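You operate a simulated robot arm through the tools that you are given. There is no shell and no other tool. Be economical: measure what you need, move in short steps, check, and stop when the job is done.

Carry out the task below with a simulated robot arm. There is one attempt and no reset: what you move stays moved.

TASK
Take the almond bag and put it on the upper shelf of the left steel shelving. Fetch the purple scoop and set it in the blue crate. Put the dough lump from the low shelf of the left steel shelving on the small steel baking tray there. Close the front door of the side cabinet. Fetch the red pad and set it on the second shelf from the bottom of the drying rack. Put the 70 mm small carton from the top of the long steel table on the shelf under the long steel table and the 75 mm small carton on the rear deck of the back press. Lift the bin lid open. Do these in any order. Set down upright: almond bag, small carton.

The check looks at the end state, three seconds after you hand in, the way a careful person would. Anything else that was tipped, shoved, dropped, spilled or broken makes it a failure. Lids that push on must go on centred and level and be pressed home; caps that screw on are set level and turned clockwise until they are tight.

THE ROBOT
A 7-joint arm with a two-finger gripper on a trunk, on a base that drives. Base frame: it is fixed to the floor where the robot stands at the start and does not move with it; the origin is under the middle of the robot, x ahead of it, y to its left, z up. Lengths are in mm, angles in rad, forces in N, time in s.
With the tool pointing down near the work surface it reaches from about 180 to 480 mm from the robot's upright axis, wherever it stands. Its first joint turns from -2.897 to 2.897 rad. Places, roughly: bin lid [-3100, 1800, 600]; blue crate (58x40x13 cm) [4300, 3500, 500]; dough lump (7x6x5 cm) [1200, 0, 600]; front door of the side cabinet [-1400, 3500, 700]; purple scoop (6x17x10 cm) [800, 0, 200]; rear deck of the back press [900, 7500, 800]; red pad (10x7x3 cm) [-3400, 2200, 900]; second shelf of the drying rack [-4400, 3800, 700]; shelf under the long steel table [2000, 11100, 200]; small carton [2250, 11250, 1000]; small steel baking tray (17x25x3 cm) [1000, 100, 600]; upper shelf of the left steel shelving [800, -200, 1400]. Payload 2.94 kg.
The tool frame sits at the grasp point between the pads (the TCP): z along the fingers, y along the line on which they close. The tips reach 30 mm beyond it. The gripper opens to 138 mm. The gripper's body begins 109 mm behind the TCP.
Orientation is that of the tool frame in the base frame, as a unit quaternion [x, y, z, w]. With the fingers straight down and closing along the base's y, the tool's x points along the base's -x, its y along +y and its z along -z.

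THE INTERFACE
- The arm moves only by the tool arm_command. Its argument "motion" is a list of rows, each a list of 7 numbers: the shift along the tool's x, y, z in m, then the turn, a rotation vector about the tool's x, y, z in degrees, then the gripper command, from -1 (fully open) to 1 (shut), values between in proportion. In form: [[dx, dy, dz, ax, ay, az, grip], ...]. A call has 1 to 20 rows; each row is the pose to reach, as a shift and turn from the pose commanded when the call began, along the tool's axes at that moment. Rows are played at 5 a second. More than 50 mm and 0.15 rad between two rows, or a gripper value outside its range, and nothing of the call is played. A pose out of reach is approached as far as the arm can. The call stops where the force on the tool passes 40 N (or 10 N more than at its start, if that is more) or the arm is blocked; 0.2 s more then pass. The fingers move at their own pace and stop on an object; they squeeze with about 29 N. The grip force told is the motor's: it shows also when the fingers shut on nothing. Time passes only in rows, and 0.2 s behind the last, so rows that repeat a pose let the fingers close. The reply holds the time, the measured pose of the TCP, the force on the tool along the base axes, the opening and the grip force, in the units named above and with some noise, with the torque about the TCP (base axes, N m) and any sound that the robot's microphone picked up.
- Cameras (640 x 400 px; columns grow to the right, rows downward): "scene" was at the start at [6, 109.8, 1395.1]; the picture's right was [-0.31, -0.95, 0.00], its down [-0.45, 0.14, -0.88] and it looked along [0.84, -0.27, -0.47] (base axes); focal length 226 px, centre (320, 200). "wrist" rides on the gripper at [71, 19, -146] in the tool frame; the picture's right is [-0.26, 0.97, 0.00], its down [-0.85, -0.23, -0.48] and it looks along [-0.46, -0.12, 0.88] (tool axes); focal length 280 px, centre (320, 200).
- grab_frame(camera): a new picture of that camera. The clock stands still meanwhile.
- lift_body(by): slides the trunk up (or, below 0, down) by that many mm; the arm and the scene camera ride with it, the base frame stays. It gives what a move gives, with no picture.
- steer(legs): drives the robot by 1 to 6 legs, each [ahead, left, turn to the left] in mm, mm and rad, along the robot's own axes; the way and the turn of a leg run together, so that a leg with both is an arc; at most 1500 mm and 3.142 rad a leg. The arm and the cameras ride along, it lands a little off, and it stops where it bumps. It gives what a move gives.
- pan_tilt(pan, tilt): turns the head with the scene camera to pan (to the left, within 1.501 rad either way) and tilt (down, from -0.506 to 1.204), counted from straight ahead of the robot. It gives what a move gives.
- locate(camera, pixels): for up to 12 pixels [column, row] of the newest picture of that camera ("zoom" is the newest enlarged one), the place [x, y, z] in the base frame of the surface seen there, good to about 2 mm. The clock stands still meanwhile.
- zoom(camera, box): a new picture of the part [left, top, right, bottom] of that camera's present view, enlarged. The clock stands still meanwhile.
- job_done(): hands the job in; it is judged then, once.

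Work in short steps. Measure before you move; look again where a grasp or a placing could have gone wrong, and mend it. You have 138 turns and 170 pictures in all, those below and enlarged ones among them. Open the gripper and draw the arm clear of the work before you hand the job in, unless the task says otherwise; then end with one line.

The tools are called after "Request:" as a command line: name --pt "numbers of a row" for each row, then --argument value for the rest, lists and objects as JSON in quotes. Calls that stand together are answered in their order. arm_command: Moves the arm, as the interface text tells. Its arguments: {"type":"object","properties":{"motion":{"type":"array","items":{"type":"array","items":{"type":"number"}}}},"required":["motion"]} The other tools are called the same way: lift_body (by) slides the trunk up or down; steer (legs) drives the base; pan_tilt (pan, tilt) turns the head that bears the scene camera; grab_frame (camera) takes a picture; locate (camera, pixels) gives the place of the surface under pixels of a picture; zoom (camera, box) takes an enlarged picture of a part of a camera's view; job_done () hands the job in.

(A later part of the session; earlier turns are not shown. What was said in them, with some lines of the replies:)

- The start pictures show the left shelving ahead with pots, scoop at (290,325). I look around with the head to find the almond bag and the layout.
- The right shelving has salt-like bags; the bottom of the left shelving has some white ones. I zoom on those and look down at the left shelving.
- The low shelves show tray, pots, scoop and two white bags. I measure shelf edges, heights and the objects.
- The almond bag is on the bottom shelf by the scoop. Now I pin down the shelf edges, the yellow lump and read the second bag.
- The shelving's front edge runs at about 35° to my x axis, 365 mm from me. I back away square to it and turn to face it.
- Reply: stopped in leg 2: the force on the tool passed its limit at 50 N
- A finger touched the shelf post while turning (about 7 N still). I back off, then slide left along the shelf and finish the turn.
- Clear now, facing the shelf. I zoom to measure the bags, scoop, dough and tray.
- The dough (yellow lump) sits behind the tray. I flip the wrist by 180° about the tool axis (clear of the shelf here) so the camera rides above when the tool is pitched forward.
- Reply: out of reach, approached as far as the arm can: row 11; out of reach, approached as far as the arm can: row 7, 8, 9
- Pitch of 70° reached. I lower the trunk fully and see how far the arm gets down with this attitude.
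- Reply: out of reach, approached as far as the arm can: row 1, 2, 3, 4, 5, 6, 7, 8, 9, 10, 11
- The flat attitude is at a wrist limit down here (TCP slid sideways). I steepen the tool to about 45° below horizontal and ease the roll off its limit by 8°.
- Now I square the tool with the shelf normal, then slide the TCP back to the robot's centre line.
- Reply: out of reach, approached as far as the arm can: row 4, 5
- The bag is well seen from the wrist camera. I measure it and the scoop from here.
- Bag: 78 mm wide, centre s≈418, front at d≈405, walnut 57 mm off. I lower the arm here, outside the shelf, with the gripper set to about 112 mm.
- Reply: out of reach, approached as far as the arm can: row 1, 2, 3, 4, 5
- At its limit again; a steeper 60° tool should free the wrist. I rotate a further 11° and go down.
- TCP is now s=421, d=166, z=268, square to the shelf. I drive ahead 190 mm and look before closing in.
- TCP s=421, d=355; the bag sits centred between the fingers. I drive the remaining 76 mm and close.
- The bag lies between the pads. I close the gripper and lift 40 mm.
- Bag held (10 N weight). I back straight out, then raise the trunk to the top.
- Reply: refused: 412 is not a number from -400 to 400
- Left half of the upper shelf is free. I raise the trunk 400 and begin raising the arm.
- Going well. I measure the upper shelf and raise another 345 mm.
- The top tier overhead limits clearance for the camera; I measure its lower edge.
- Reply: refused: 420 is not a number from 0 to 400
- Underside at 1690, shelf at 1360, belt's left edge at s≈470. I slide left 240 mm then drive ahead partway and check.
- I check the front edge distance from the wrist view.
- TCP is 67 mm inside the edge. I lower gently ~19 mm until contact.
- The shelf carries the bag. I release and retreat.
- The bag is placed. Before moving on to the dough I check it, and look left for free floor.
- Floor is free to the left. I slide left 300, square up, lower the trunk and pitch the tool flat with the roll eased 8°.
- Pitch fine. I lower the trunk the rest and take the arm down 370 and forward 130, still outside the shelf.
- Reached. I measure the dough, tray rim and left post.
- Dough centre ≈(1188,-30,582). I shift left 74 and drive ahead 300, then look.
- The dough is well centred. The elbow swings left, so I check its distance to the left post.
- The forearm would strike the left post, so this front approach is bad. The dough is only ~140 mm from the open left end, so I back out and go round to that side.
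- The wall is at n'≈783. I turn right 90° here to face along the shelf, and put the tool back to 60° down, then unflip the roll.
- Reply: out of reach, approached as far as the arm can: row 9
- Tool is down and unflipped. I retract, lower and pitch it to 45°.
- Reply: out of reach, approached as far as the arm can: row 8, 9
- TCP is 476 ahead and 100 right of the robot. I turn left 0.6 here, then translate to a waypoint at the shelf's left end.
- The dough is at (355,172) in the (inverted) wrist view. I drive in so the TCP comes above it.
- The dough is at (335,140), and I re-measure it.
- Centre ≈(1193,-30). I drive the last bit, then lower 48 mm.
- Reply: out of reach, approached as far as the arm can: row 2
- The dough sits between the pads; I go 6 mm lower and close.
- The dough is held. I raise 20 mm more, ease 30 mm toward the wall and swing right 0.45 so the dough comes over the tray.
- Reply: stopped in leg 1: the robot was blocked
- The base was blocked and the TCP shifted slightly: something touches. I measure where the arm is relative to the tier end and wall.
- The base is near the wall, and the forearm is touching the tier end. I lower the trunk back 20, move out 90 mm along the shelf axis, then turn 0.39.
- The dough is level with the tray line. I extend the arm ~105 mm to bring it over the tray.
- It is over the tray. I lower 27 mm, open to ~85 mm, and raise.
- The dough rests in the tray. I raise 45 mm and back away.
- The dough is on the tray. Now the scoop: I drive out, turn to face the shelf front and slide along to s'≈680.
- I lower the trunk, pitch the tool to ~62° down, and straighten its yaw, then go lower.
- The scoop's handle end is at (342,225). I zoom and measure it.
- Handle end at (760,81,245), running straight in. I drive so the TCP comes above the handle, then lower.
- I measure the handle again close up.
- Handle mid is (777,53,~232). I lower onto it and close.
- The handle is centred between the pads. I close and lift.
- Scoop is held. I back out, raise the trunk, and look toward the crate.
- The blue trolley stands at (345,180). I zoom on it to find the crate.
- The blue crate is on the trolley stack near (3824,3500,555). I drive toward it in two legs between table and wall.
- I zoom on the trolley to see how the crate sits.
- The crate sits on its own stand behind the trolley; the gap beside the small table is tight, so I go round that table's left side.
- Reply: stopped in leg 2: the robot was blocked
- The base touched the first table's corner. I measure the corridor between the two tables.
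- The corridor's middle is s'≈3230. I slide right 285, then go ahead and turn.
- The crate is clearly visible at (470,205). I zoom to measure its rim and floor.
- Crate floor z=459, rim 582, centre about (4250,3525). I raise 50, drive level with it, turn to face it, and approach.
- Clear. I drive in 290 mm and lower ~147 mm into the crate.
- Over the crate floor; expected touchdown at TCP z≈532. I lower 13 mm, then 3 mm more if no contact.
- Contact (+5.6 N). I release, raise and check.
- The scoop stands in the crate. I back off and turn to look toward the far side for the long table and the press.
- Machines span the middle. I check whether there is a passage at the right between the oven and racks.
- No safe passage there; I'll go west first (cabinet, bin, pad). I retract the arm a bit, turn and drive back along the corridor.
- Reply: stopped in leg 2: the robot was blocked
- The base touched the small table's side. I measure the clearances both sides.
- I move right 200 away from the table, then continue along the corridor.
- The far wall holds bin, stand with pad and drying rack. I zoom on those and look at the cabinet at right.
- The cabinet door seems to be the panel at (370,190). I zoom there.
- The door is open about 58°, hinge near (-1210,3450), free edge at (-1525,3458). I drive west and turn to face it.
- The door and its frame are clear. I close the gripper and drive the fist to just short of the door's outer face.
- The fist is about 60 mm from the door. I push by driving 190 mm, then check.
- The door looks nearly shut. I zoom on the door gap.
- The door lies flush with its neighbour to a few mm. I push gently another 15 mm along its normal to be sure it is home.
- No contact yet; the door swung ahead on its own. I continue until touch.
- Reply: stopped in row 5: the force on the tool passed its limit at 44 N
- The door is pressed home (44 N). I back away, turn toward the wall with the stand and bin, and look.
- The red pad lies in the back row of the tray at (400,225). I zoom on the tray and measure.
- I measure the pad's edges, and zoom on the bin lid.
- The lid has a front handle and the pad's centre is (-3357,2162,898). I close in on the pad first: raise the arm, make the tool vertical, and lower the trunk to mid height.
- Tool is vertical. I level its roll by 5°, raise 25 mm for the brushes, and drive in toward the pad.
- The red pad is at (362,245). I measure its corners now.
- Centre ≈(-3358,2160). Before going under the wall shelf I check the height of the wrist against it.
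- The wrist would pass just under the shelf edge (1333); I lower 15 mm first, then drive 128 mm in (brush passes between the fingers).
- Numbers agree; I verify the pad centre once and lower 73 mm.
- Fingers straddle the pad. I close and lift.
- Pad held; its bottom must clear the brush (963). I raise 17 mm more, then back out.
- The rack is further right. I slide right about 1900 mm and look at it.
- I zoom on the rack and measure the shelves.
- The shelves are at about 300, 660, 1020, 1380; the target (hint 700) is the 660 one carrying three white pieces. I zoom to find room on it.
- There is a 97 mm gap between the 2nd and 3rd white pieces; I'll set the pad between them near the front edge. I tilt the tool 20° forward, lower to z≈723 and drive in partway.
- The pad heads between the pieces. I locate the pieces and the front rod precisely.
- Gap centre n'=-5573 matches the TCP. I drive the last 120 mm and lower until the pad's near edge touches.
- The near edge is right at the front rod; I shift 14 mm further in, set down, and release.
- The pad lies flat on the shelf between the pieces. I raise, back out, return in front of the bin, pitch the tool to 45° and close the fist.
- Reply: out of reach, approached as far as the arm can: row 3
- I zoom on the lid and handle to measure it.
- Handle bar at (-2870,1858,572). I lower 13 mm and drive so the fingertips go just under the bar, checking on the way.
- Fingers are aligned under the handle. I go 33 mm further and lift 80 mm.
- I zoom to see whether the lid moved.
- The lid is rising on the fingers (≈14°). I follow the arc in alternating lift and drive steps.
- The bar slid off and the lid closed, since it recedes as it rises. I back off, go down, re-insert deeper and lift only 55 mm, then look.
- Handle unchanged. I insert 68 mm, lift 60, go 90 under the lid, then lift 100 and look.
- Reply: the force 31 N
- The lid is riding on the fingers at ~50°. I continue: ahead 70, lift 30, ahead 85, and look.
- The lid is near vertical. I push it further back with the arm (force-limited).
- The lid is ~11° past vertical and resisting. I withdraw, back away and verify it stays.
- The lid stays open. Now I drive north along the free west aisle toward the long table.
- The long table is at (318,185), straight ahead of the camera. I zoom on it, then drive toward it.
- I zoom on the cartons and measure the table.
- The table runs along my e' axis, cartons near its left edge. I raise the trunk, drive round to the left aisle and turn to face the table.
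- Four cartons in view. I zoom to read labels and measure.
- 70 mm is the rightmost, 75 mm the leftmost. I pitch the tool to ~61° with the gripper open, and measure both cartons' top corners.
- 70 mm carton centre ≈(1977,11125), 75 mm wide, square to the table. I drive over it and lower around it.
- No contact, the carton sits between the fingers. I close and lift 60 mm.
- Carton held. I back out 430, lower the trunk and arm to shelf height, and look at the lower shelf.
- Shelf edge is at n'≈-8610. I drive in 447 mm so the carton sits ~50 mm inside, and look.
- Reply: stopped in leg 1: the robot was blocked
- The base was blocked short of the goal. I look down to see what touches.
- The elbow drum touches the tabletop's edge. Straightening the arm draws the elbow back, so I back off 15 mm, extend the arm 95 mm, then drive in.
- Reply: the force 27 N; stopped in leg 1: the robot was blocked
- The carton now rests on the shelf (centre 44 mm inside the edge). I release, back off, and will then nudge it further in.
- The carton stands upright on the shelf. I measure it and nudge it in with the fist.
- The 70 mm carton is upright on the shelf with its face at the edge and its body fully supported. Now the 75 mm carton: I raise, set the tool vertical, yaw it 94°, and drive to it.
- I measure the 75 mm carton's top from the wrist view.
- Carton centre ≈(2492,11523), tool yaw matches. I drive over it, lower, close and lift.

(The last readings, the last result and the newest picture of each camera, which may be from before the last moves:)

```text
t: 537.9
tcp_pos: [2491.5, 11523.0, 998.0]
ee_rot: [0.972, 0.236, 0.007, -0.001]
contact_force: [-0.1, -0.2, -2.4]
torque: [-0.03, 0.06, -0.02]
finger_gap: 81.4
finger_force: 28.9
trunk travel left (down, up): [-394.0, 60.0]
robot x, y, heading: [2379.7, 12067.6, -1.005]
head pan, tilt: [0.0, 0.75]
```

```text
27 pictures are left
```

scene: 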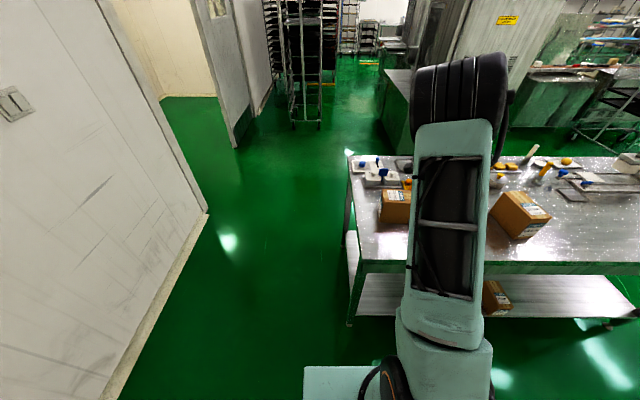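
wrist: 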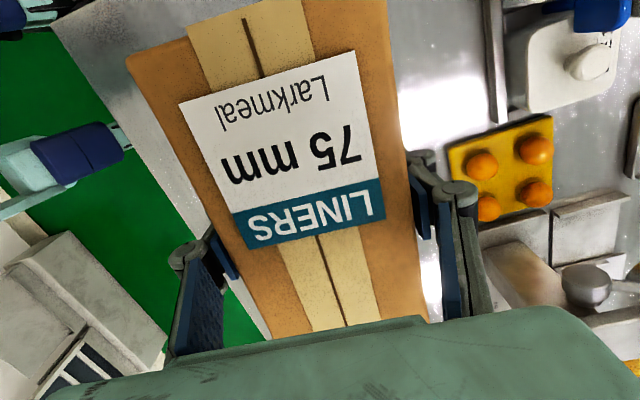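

Held. I back away, and drive round the table's end toward the back press's north side.

Request:
steer --legs '[[-300, 0, 0], [0, 0, -1.575], [1300, 0, 0], [1000, 0, 0], [687, 836, 0], [687, 836, 0]]'

Request:
pan_tilt --pan 1.4 --tilt 0.4

Request:
grab_frame --camera "scene"

Request:
locate --camera "scene" --pixels '[[100, 200], [150, 250], [200, 200], [250, 250], [300, 200], [320, 250], [350, 200], [400, 250], [400, 200], [450, 220], [500, 220], [550, 250]]'

```text
t: 569.2
tcp_pos: [-519.3, 8798.0, 997.6]
ee_rot: [0.859, -0.511, 0.005, 0.005]
contact_force: [0.9, 0.2, -3.3]
torque: [0.04, 0.01, 0.03]
finger_gap: 81.4
finger_force: 29.1
trunk travel left (down, up): [-394.0, 60.0]
robot x, y, heading: [24.7, 8926.4, -2.547]
head pan, tilt: [0.0, 0.75]
```

```text
t: 570.8
tcp_pos: [-519.3, 8797.3, 997.2]
ee_rot: [0.86, -0.511, 0.005, 0.005]
contact_force: [-0.4, -0.2, -2.6]
torque: [0.03, 0.01, -0.03]
finger_gap: 81.5
finger_force: 28.9
trunk travel left (down, up): [-394.0, 60.0]
robot x, y, heading: [28.5, 8928.0, -2.554]
head pan, tilt: [1.4, 0.4]
```

```text
26 pictures are left
```

scene: 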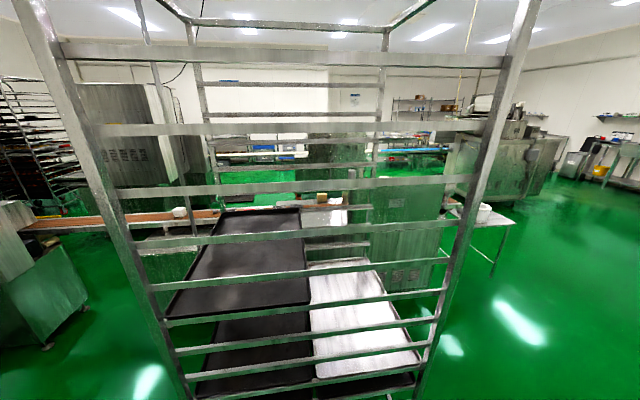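

```text
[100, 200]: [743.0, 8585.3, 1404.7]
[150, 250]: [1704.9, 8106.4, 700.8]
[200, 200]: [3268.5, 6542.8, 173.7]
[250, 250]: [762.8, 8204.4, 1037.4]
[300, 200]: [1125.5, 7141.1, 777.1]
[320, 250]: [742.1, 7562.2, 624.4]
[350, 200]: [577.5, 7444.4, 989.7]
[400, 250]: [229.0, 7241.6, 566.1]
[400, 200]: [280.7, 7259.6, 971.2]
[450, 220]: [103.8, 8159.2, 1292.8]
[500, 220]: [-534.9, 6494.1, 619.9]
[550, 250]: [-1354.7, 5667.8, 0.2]
```

The rack stands between me and the press; the rear deck shows at about (320,210). I zoom on the deck to plan access.

Request:
zoom --camera "scene" --box '[100, 150, 420, 350]'

Request:
locate --camera "scene" --pixels '[[325, 215], [340, 215], [310, 215], [325, 232], [322, 198], [230, 225], [60, 290], [40, 340], [345, 208], [180, 215], [255, 320], [190, 380]]'

```text
2.00 times, centred on (260, 250) of scene
```

zoom: 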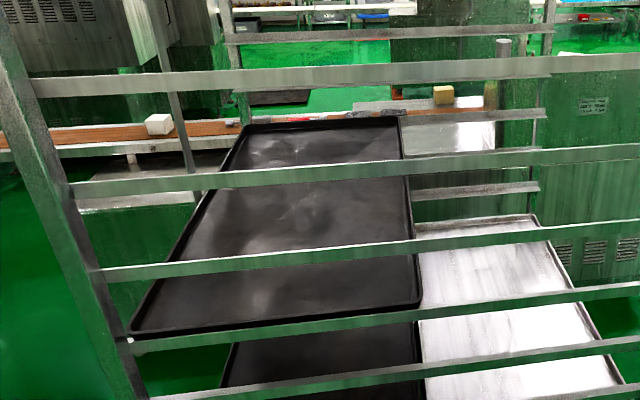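

```text
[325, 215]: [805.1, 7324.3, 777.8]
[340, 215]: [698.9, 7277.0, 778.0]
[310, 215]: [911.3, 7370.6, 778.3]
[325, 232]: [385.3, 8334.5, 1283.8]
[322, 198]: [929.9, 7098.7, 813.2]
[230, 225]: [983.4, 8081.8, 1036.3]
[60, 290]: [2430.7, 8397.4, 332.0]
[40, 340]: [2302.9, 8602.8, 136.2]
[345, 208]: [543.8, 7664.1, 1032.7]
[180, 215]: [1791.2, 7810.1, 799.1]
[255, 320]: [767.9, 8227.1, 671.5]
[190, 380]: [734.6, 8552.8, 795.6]
```

The deck is at z=778, reachable only from the east of the rack. I drive round to that side with the arm turned clear of the rack, and look.

Request:
steer --legs '[[-1000, 0, 0], [0, 0, 1.2], [780, 278, 0]]'

Request:
pan_tilt --pan -0.6 --tilt 0.6

Request:
grab_frame --camera "scene"

Request:
locate --camera "scene" --pixels '[[200, 200], [200, 250], [250, 200], [250, 230], [300, 200], [300, 230], [350, 200], [350, 230], [400, 230], [300, 170], [350, 170], [300, 260]]'

```text
t: 583.1
tcp_pos: [1228.7, 8219.6, 997.2]
ee_rot: [0.998, 0.065, 0.007, 0.001]
contact_force: [0.1, 0.1, -2.9]
torque: [0.0, 0.04, 0.0]
finger_gap: 81.3
finger_force: 29.4
trunk travel left (down, up): [-394.0, 60.0]
robot x, y, heading: [1306.4, 8772.5, -1.352]
head pan, tilt: [1.4, 0.4]
```

```text
t: 585.0
tcp_pos: [1229.1, 8219.8, 997.5]
ee_rot: [0.998, 0.064, 0.007, 0.001]
contact_force: [0.5, 0.1, -3.4]
torque: [-0.02, -0.01, 0.02]
finger_gap: 81.5
finger_force: 28.9
trunk travel left (down, up): [-394.0, 60.0]
robot x, y, heading: [1308.3, 8772.9, -1.352]
head pan, tilt: [-0.6, 0.6]
```

```text
24 pictures are left
```

scene: 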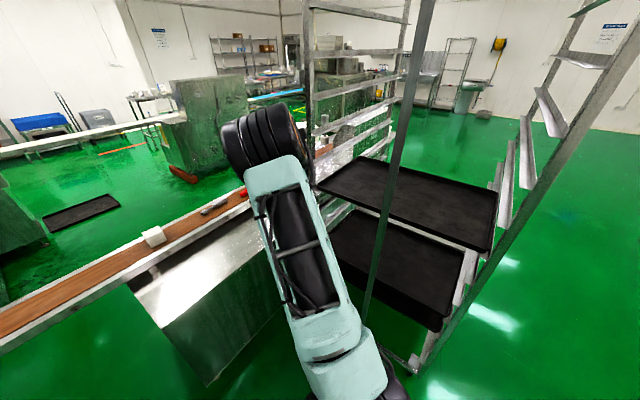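

```text
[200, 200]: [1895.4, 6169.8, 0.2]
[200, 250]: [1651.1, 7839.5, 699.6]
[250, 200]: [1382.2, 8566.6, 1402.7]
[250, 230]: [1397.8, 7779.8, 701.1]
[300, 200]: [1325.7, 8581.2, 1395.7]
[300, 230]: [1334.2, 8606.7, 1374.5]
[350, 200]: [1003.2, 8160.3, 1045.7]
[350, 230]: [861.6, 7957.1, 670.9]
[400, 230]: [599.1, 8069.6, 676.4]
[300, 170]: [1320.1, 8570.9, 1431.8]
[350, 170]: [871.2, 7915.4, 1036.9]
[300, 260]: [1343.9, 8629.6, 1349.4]
```

The lower box top (z 700) is not the deck; the 778 deck is behind the arm/rack at about (350,125). I zoom and locate its extent.

Request:
zoom --camera "scene" --box '[290, 70, 418, 170]'

Request:
locate --camera "scene" --pixels '[[325, 135], [335, 130], [345, 125], [360, 120], [375, 115], [385, 120], [325, 150], [340, 140], [360, 135], [320, 125], [330, 120], [310, 140]]'

```text
4.00 times, centred on (354, 120) of scene
```

zoom: 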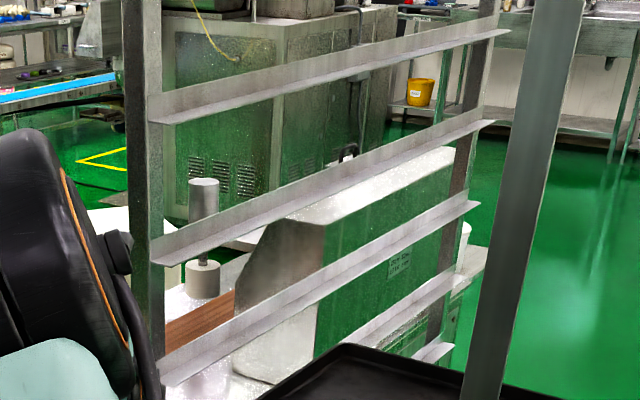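

```text
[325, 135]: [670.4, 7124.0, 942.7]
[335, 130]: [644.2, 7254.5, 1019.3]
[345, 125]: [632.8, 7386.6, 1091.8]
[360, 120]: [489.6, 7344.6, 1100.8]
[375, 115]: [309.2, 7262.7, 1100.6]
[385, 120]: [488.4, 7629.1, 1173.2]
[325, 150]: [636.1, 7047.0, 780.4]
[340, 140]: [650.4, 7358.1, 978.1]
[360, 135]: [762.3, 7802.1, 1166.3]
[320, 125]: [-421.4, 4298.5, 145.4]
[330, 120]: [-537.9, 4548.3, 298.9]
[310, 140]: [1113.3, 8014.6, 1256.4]
```

The deck lies east of the press body, north of the belt. I move beside the rack, turn right a little, and extend the arm toward (1002,7566).

Request:
steer --legs '[[545, -114, 0], [0, 0, -0.313]]'

Request:
arm_command --pt "-0.011 0.039 0 0 0 0 1" --pt "-0.022 0.078 0 0 0 0 1" --pt "-0.033 0.117 0 0 0 0 1" --pt "-0.04 0.145 0 0 0 0 1"

Request:
grab_frame --camera "wrist"

Request:
pan_tilt --pan -0.1 --tilt 0.7

Request:
grab_frame --camera "scene"

```text
t: 588.2
tcp_pos: [1219.7, 7690.0, 996.9]
ee_rot: [0.998, 0.058, 0.007, 0.0]
contact_force: [-1.0, -0.2, -3.2]
torque: [-0.02, 0.02, 0.01]
finger_gap: 81.5
finger_force: 28.7
trunk travel left (down, up): [-394.0, 60.0]
robot x, y, heading: [1301.8, 8243.4, -1.356]
head pan, tilt: [-0.6, 0.6]
stopped in leg 1: the robot was blocked; the commanded pose is now the measured one
```

```text
t: 589.2
tcp_pos: [1195.7, 7539.5, 993.6]
ee_rot: [0.998, 0.058, 0.008, -0.001]
contact_force: [-0.3, 0.1, -3.4]
torque: [0.01, 0.03, 0.03]
finger_gap: 81.4
finger_force: 29.3
trunk travel left (down, up): [-394.0, 60.0]
robot x, y, heading: [1304.2, 8240.2, -1.36]
head pan, tilt: [-0.6, 0.6]
```

```text
22 pictures are left
```

wrist: 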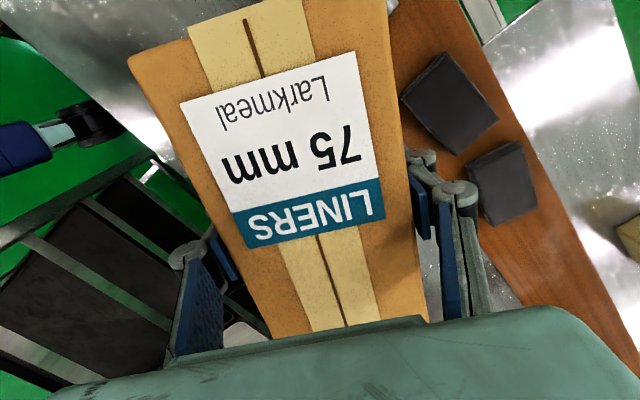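

```text
t: 590.1
tcp_pos: [1196.0, 7540.2, 996.5]
ee_rot: [0.998, 0.058, 0.007, 0.001]
contact_force: [0.1, -0.3, -3.7]
torque: [0.02, 0.05, 0.01]
finger_gap: 81.3
finger_force: 29.3
trunk travel left (down, up): [-394.0, 60.0]
robot x, y, heading: [1303.4, 8242.6, -1.357]
head pan, tilt: [-0.099, 0.7]
```

```text
21 pictures are left
```

scene: 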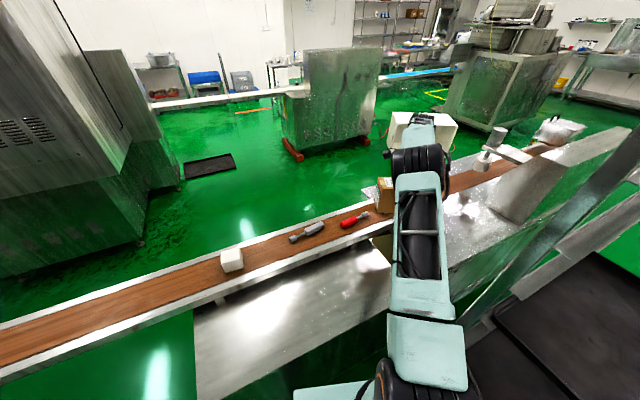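

The deck is visible right of the arm at (460,220). I locate its surface and edges.

Request:
locate --camera "scene" --pixels '[[460, 220], [455, 250], [455, 270], [480, 205], [500, 215], [380, 245], [370, 260], [452, 200], [480, 240], [455, 290], [340, 280]]'

Request:
locate --camera "wrist" --pixels '[[110, 80], [140, 130], [60, 30], [430, 270], [440, 330], [540, 60], [160, 165]]'

Request:
zoom --camera "scene" --box '[360, 180, 560, 305]'

```text
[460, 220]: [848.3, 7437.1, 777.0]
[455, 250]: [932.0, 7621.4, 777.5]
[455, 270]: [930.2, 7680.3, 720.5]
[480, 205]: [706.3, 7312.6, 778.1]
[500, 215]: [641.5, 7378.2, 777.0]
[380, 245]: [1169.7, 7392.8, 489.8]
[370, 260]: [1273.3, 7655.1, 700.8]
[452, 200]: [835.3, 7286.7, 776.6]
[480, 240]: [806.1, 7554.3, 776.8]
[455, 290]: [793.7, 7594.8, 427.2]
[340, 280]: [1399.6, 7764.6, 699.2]
```

```text
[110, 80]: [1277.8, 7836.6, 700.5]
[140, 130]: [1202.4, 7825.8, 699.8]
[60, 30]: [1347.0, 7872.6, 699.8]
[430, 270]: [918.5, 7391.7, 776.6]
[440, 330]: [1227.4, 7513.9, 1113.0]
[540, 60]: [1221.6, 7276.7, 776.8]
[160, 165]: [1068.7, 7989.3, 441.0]
```

```text
3.20 times, centred on (460, 242) of scene
```

zoom: 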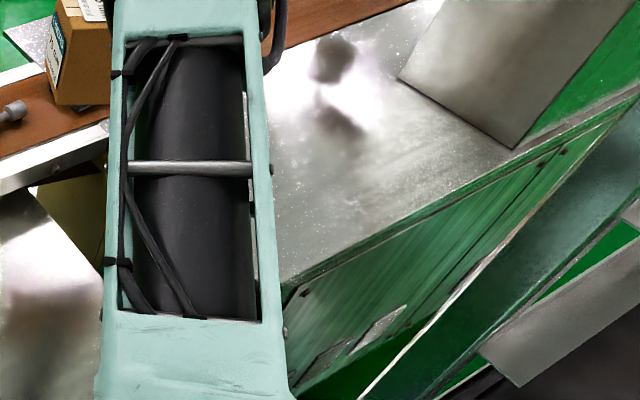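

The deck's north strip is at n' -5990…-5770, so I need ~770 mm reach. I square the base to the box, nudge forward and right until it stops, to get as close as possible.

Request:
steer --legs '[[0, 0, 0.344]]'

Request:
steer --legs '[[0, -50, 0]]'

Request:
steer --legs '[[60, 0, 0]]'

Request:
steer --legs '[[0, -40, 0]]'

```text
t: 591.6
tcp_pos: [1439.3, 7544.5, 996.5]
ee_rot: [0.974, 0.228, 0.007, -0.001]
contact_force: [0.0, 0.3, -2.5]
torque: [-0.04, -0.01, -0.02]
finger_gap: 81.5
finger_force: 29.1
trunk travel left (down, up): [-394.0, 60.0]
robot x, y, heading: [1304.2, 8242.0, -1.015]
head pan, tilt: [-0.099, 0.7]
```

```text
t: 592.4
tcp_pos: [1438.1, 7545.6, 994.0]
ee_rot: [0.973, 0.229, 0.008, -0.002]
contact_force: [-0.8, -0.7, -3.1]
torque: [0.04, 0.04, 0.01]
finger_gap: 81.3
finger_force: 29.0
trunk travel left (down, up): [-394.0, 60.0]
robot x, y, heading: [1305.0, 8241.8, -1.012]
head pan, tilt: [-0.099, 0.7]
stopped in leg 1: the robot was blocked; the commanded pose is now the measured one
```

```text
t: 593.2
tcp_pos: [1437.6, 7545.7, 993.5]
ee_rot: [0.974, 0.228, 0.008, -0.004]
contact_force: [0.0, -0.2, -4.2]
torque: [-0.03, 0.03, -0.01]
finger_gap: 81.6
finger_force: 28.6
trunk travel left (down, up): [-394.0, 60.0]
robot x, y, heading: [1307.5, 8241.4, -1.02]
head pan, tilt: [-0.099, 0.7]
stopped in leg 1: the robot was blocked; the commanded pose is now the measured one
```

```text
t: 594.0
tcp_pos: [1439.0, 7545.1, 992.2]
ee_rot: [0.973, 0.229, 0.008, -0.004]
contact_force: [0.9, 0.9, -3.6]
torque: [-0.01, 0.05, -0.02]
finger_gap: 81.4
finger_force: 29.0
trunk travel left (down, up): [-394.0, 60.0]
robot x, y, heading: [1302.3, 8239.6, -1.019]
head pan, tilt: [-0.099, 0.7]
stopped in leg 1: the robot was blocked; the commanded pose is now the measured one
```

Wedged here the arm would strike the rack post, so I approach the deck from the rack's west side instead, over the press body. I retract, raise the carton, and drive round.

Request:
arm_command --pt "0.006 -0.021 -0.034 0 0 0 1" --pt "0.012 -0.042 -0.067 0 0 0 1" --pt "0.017 -0.063 -0.1 0 0 0 1" --pt "0.023 -0.083 -0.134 0 0 0 1" --pt "0.029 -0.104 -0.167 0 0 0 1" --pt "0.0345 -0.125 -0.2 0 0 0 1"

Request:
lift_body --by 55

Request:
steer --legs '[[-1420, 0, 0], [0, -1392, 0], [1340, 0, 0]]'

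Request:
pan_tilt --pan 0.7 --tilt 0.75

Request:
grab_frame --camera "scene"

Request:
locate --camera "scene" --pixels '[[320, 130], [320, 160], [320, 190], [280, 150], [360, 150], [400, 150], [400, 190], [360, 190], [250, 200], [300, 220], [350, 220], [440, 170]]'

```text
t: 595.4
tcp_pos: [1413.1, 7669.7, 1196.2]
ee_rot: [0.974, 0.228, 0.009, -0.003]
contact_force: [0.5, 0.4, -2.0]
torque: [-0.02, -0.03, 0.01]
finger_gap: 81.5
finger_force: 28.8
trunk travel left (down, up): [-394.0, 60.0]
robot x, y, heading: [1308.1, 8242.1, -1.015]
head pan, tilt: [-0.099, 0.7]
```

```text
t: 596.4
tcp_pos: [1414.3, 7669.7, 1250.5]
ee_rot: [0.973, 0.229, 0.007, -0.003]
contact_force: [-0.2, 0.3, -3.6]
torque: [-0.03, 0.05, 0.02]
finger_gap: 81.2
finger_force: 29.1
trunk travel left (down, up): [-449.0, 5.0]
robot x, y, heading: [1305.2, 8239.0, -1.021]
head pan, tilt: [-0.099, 0.7]
```

```text
t: 619.4
tcp_pos: [-122.5, 7504.4, 1250.2]
ee_rot: [0.975, 0.221, 0.007, -0.004]
contact_force: [-0.3, -0.2, -3.0]
torque: [-0.02, 0.01, 0.02]
finger_gap: 81.6
finger_force: 29.4
trunk travel left (down, up): [-449.0, 5.0]
robot x, y, heading: [-225.2, 8074.3, -1.029]
head pan, tilt: [-0.099, 0.7]
stopped in leg 3: the robot was blocked; the commanded pose is now the measured one
```

```text
t: 620.5
tcp_pos: [-123.2, 7503.6, 1250.0]
ee_rot: [0.975, 0.221, 0.007, -0.003]
contact_force: [-0.1, -0.4, -3.5]
torque: [-0.02, 0.02, 0.01]
finger_gap: 81.7
finger_force: 29.0
trunk travel left (down, up): [-449.0, 5.0]
robot x, y, heading: [-226.5, 8080.6, -1.026]
head pan, tilt: [0.7, 0.75]
```

```text
19 pictures are left
```

scene: 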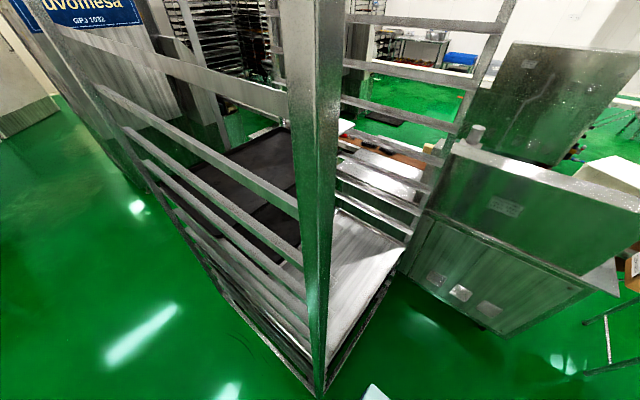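

```text
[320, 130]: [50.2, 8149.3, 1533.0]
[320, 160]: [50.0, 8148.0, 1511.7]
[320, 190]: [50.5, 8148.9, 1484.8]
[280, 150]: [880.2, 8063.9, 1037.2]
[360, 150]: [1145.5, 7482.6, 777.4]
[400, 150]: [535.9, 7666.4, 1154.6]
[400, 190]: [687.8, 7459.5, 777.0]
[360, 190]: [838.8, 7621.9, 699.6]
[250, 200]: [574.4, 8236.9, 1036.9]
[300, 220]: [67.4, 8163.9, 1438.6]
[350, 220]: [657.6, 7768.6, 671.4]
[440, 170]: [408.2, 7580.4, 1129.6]
```

The base touched the rack's near post. I shift right 85 (west) and go ahead 622 to stand beside the press body.

Request:
steer --legs '[[-30, 0, 0], [0, -85, 0], [652, 0, 0]]'

```text
t: 625.6
tcp_pos: [117.5, 6932.1, 1250.2]
ee_rot: [0.976, 0.217, 0.007, -0.003]
contact_force: [-0.2, -0.3, -2.5]
torque: [0.01, 0.08, 0.03]
finger_gap: 81.4
finger_force: 29.2
trunk travel left (down, up): [-449.0, 5.0]
robot x, y, heading: [17.0, 7501.4, -1.037]
head pan, tilt: [0.7, 0.75]
5 turns are left
```

In place. I sweep the carton in a straight line over the press body (bottom at 1182) to above the deck spot (739,7402).

Request:
arm_command --pt "0.0423 -0.009 0 0 0 0 1" --pt "0.0847 -0.018 0 0 0 0 1" --pt "0.127 -0.027 0 0 0 0 1" --pt "0.1694 -0.036 0 0 0 0 1" --pt "0.2117 -0.045 0 0 0 0 1" --pt "0.2541 -0.054 0 0 0 0 1" --pt "0.2964 -0.063 0 0 0 0 1" --pt "0.3388 -0.072 0 0 0 0 1" --pt "0.3811 -0.081 0 0 0 0 1" --pt "0.4234 -0.09 0 0 0 0 1" --pt "0.4658 -0.0991 0 0 0 0 1" --pt "0.5081 -0.1081 0 0 0 0 1" --pt "0.5505 -0.1171 0 0 0 0 1" --pt "0.5928 -0.1261 0 0 0 0 1" --pt "0.6352 -0.1351 0 0 0 0 1" --pt "0.6775 -0.1441 0 0 0 0 1" --pt "0.7199 -0.1531 0 0 0 0 1" --pt "0.7622 -0.1621 0 0 0 0 1" --pt "0.7622 -0.1621 0 0 0 0 1"

Request:
grab_frame --camera "wrist"

Request:
locate --camera "wrist" --pixels '[[100, 60], [100, 120], [60, 200], [150, 200], [450, 100], [480, 200], [540, 100], [540, 250], [600, 60], [470, 280]]'

Request:
grab_frame --camera "scene"

```text
t: 629.6
tcp_pos: [687.5, 7413.9, 1247.5]
ee_rot: [0.976, 0.218, 0.006, -0.003]
contact_force: [0.1, -1.4, -2.8]
torque: [0.03, 0.02, 0.0]
finger_gap: 81.5
finger_force: 29.0
out of reach, approached as far as the arm can: row 17, 18, 19
trunk travel left (down, up): [-449.0, 5.0]
robot x, y, heading: [21.6, 7505.4, -1.039]
head pan, tilt: [0.7, 0.75]
```

```text
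18 pictures are left
```

wrist: 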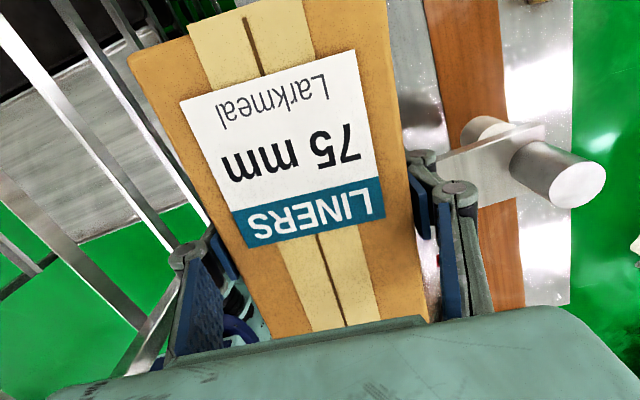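

```text
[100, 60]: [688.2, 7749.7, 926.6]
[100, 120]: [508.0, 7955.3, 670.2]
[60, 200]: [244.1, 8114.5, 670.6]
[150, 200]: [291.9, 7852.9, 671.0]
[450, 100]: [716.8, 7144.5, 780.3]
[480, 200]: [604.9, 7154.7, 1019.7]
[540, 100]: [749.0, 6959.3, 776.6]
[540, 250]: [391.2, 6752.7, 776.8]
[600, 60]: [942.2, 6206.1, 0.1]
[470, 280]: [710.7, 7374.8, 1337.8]
```

```text
17 pictures are left
4 turns are left
```

scene: 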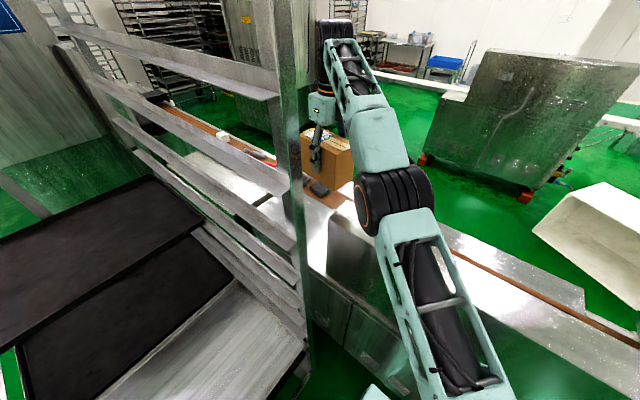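

Reach ends 50 mm short and the line would brush the press body. With the base 85 mm left and 59 ahead, and the spot (799,7495) on the deck, the arm passes between body corner and rack post; I move there.

Request:
steer --legs '[[59, 86, 0]]'

Request:
arm_command --pt "0.015 -0.0254 0 0 0 0 1" --pt "0.03 -0.0508 0 0 0 0 1" --pt "0.0446 -0.0762 0 0 0 0 1" --pt "0.0446 -0.0762 0 0 0 0 1"

Request:
grab_frame --camera "scene"

Request:
locate --camera "scene" --pixels '[[330, 190], [320, 220], [340, 230], [350, 240], [370, 250], [330, 250], [330, 270], [360, 270], [300, 200], [380, 140]]'

Request:
grab_frame --camera "wrist"

```text
t: 631.1
tcp_pos: [786.1, 7406.5, 1247.5]
ee_rot: [0.976, 0.216, 0.006, -0.003]
contact_force: [0.1, 0.1, -3.3]
torque: [0.0, 0.02, 0.0]
finger_gap: 81.4
finger_force: 28.9
trunk travel left (down, up): [-449.0, 5.0]
robot x, y, heading: [121.2, 7501.6, -1.04]
head pan, tilt: [0.7, 0.75]
stopped in leg 1: the robot was blocked; the commanded pose is now the measured one
```

```text
t: 632.1
tcp_pos: [790.0, 7494.7, 1246.4]
ee_rot: [0.977, 0.215, 0.008, -0.003]
contact_force: [0.4, 0.1, -3.3]
torque: [-0.05, 0.01, 0.03]
finger_gap: 81.4
finger_force: 28.8
out of reach, approached as far as the arm can: row 3, 4
trunk travel left (down, up): [-449.0, 5.0]
robot x, y, heading: [120.8, 7499.7, -1.04]
head pan, tilt: [0.7, 0.75]
```

```text
16 pictures are left
```

scene: 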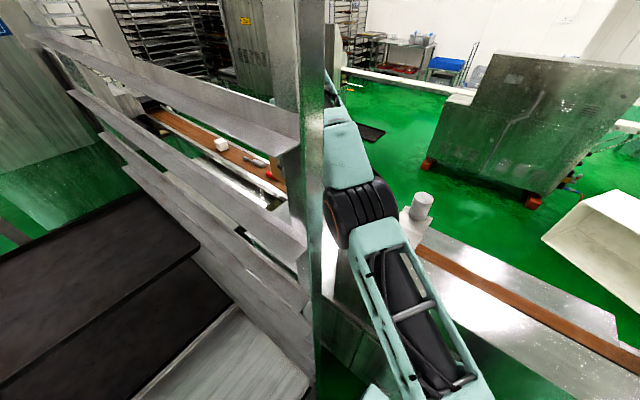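

```text
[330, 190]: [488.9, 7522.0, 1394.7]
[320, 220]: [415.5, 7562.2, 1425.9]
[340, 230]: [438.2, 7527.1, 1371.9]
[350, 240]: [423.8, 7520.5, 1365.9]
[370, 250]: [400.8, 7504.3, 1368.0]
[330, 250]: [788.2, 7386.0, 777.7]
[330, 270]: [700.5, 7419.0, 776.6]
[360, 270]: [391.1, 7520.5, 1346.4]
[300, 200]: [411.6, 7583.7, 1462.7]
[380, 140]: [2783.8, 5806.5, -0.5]
```

```text
15 pictures are left
3 turns are left
```

wrist: 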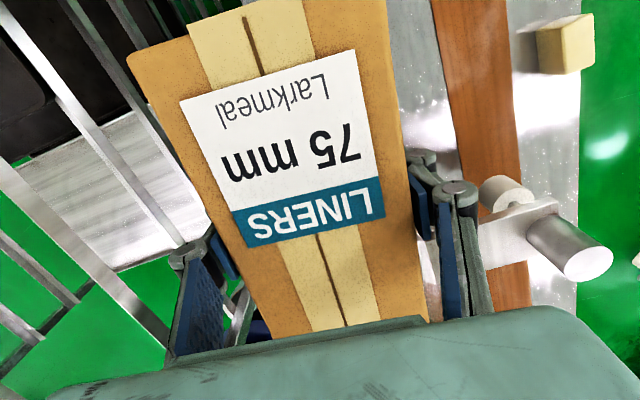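

Carton is above the deck with the arm clear of post and body corner. I shift it 10 mm further onto the deck and lower it 400 mm.

Request:
arm_command --pt "-0.0136 0.0119 0 0 0 0 1" --pt "-0.0136 0.0119 0 0 0 0 1"

Request:
lift_body --by -388

Request:
lift_body --by -13

Request:
grab_frame --camera "wrist"

Request:
grab_frame --camera "scene"

```text
t: 632.7
tcp_pos: [787.9, 7476.2, 1249.2]
ee_rot: [0.976, 0.217, 0.007, -0.004]
contact_force: [-0.6, -0.4, -3.6]
torque: [-0.01, 0.02, -0.01]
finger_gap: 81.6
finger_force: 29.3
out of reach, approached as far as the arm can: row 1, 2
trunk travel left (down, up): [-449.0, 5.0]
robot x, y, heading: [117.7, 7499.6, -1.035]
head pan, tilt: [0.7, 0.75]
```

```text
t: 636.4
tcp_pos: [785.4, 7485.3, 863.1]
ee_rot: [0.975, 0.22, 0.006, 0.0]
contact_force: [-0.5, 0.3, -3.9]
torque: [-0.02, 0.02, 0.0]
finger_gap: 81.3
finger_force: 28.8
trunk travel left (down, up): [-61.0, 393.0]
robot x, y, heading: [119.6, 7502.6, -1.039]
head pan, tilt: [0.7, 0.75]
```

```text
t: 637.0
tcp_pos: [786.9, 7487.3, 848.7]
ee_rot: [0.976, 0.22, 0.007, 0.001]
contact_force: [-0.4, 0.6, -3.5]
torque: [-0.02, 0.02, 0.03]
finger_gap: 81.5
finger_force: 29.5
trunk travel left (down, up): [-48.0, 406.0]
robot x, y, heading: [116.6, 7501.7, -1.04]
head pan, tilt: [0.7, 0.75]
```

```text
14 pictures are left
```

wrist: 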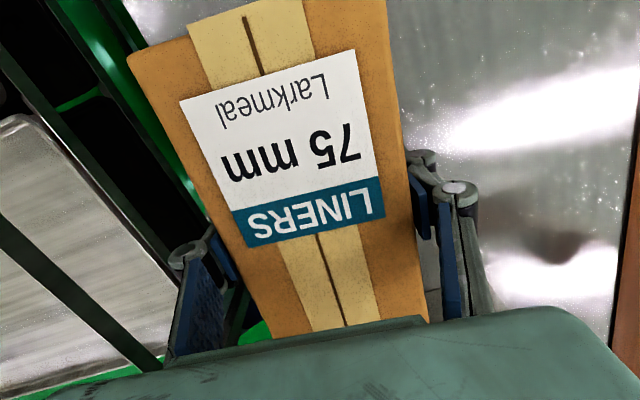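

```text
13 pictures are left
2 turns are left
```

scene: 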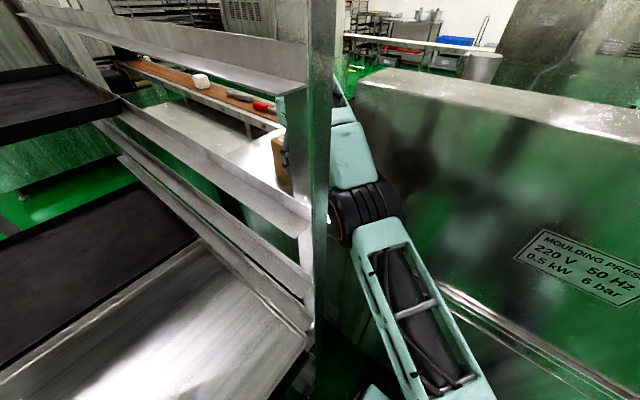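

Carton is 3–4 mm above the deck, upright. I lower the last 4 mm, open gently, and raise the arm clear.

Request:
lift_body --by -4

Request:
arm_command --pt "0 0 0 0 0 0 -0.2" --pt "0 0 0 0 0 0 -0.3" --pt "0 0 0 0 0 0 -0.45" --pt "0 0 0 0 0 0 -0.55" --pt "0 0 0 0 0 0 -0.55"

Request:
lift_body --by 390

Request:
grab_frame --camera "wrist"

```text
t: 637.6
tcp_pos: [786.2, 7486.3, 846.6]
ee_rot: [0.976, 0.22, 0.007, 0.001]
contact_force: [0.2, 0.2, -3.6]
torque: [-0.02, 0.04, -0.05]
finger_gap: 81.5
finger_force: 28.6
trunk travel left (down, up): [-44.0, 410.0]
robot x, y, heading: [120.3, 7498.5, -1.038]
head pan, tilt: [0.7, 0.75]
```

```text
t: 638.8
tcp_pos: [786.8, 7485.9, 845.9]
ee_rot: [0.975, 0.221, 0.006, 0.001]
contact_force: [-0.3, 0.2, -0.9]
torque: [0.0, 0.01, -0.01]
finger_gap: 107.0
finger_force: 0.1
trunk travel left (down, up): [-44.0, 410.0]
robot x, y, heading: [118.9, 7502.0, -1.041]
head pan, tilt: [0.7, 0.75]
```

```text
t: 642.5
tcp_pos: [788.3, 7476.4, 1234.7]
ee_rot: [0.976, 0.217, 0.006, -0.003]
contact_force: [0.2, 0.5, -0.7]
torque: [-0.04, -0.03, 0.01]
finger_gap: 107.0
finger_force: 0.1
trunk travel left (down, up): [-434.0, 20.0]
robot x, y, heading: [120.2, 7501.3, -1.038]
head pan, tilt: [0.7, 0.75]
```

```text
12 pictures are left
1 turns are left
```

wrist: 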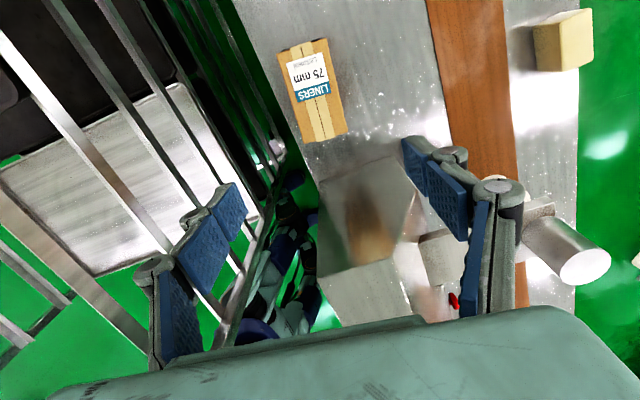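

The 75 mm carton stands upright on the rear deck, the gripper is open and raised clear; I hand in.

Request:
job_done

```text
The job is handed in.
```

I carried out every item and handed the job in. The 70 mm carton stands with its front face right at the edge of the shelf under the table. The base also bumped the small table, the tray rack by the press and other furniture a few times while driving. I saw nothing fall over, but I did not measure any of it again afterwards.
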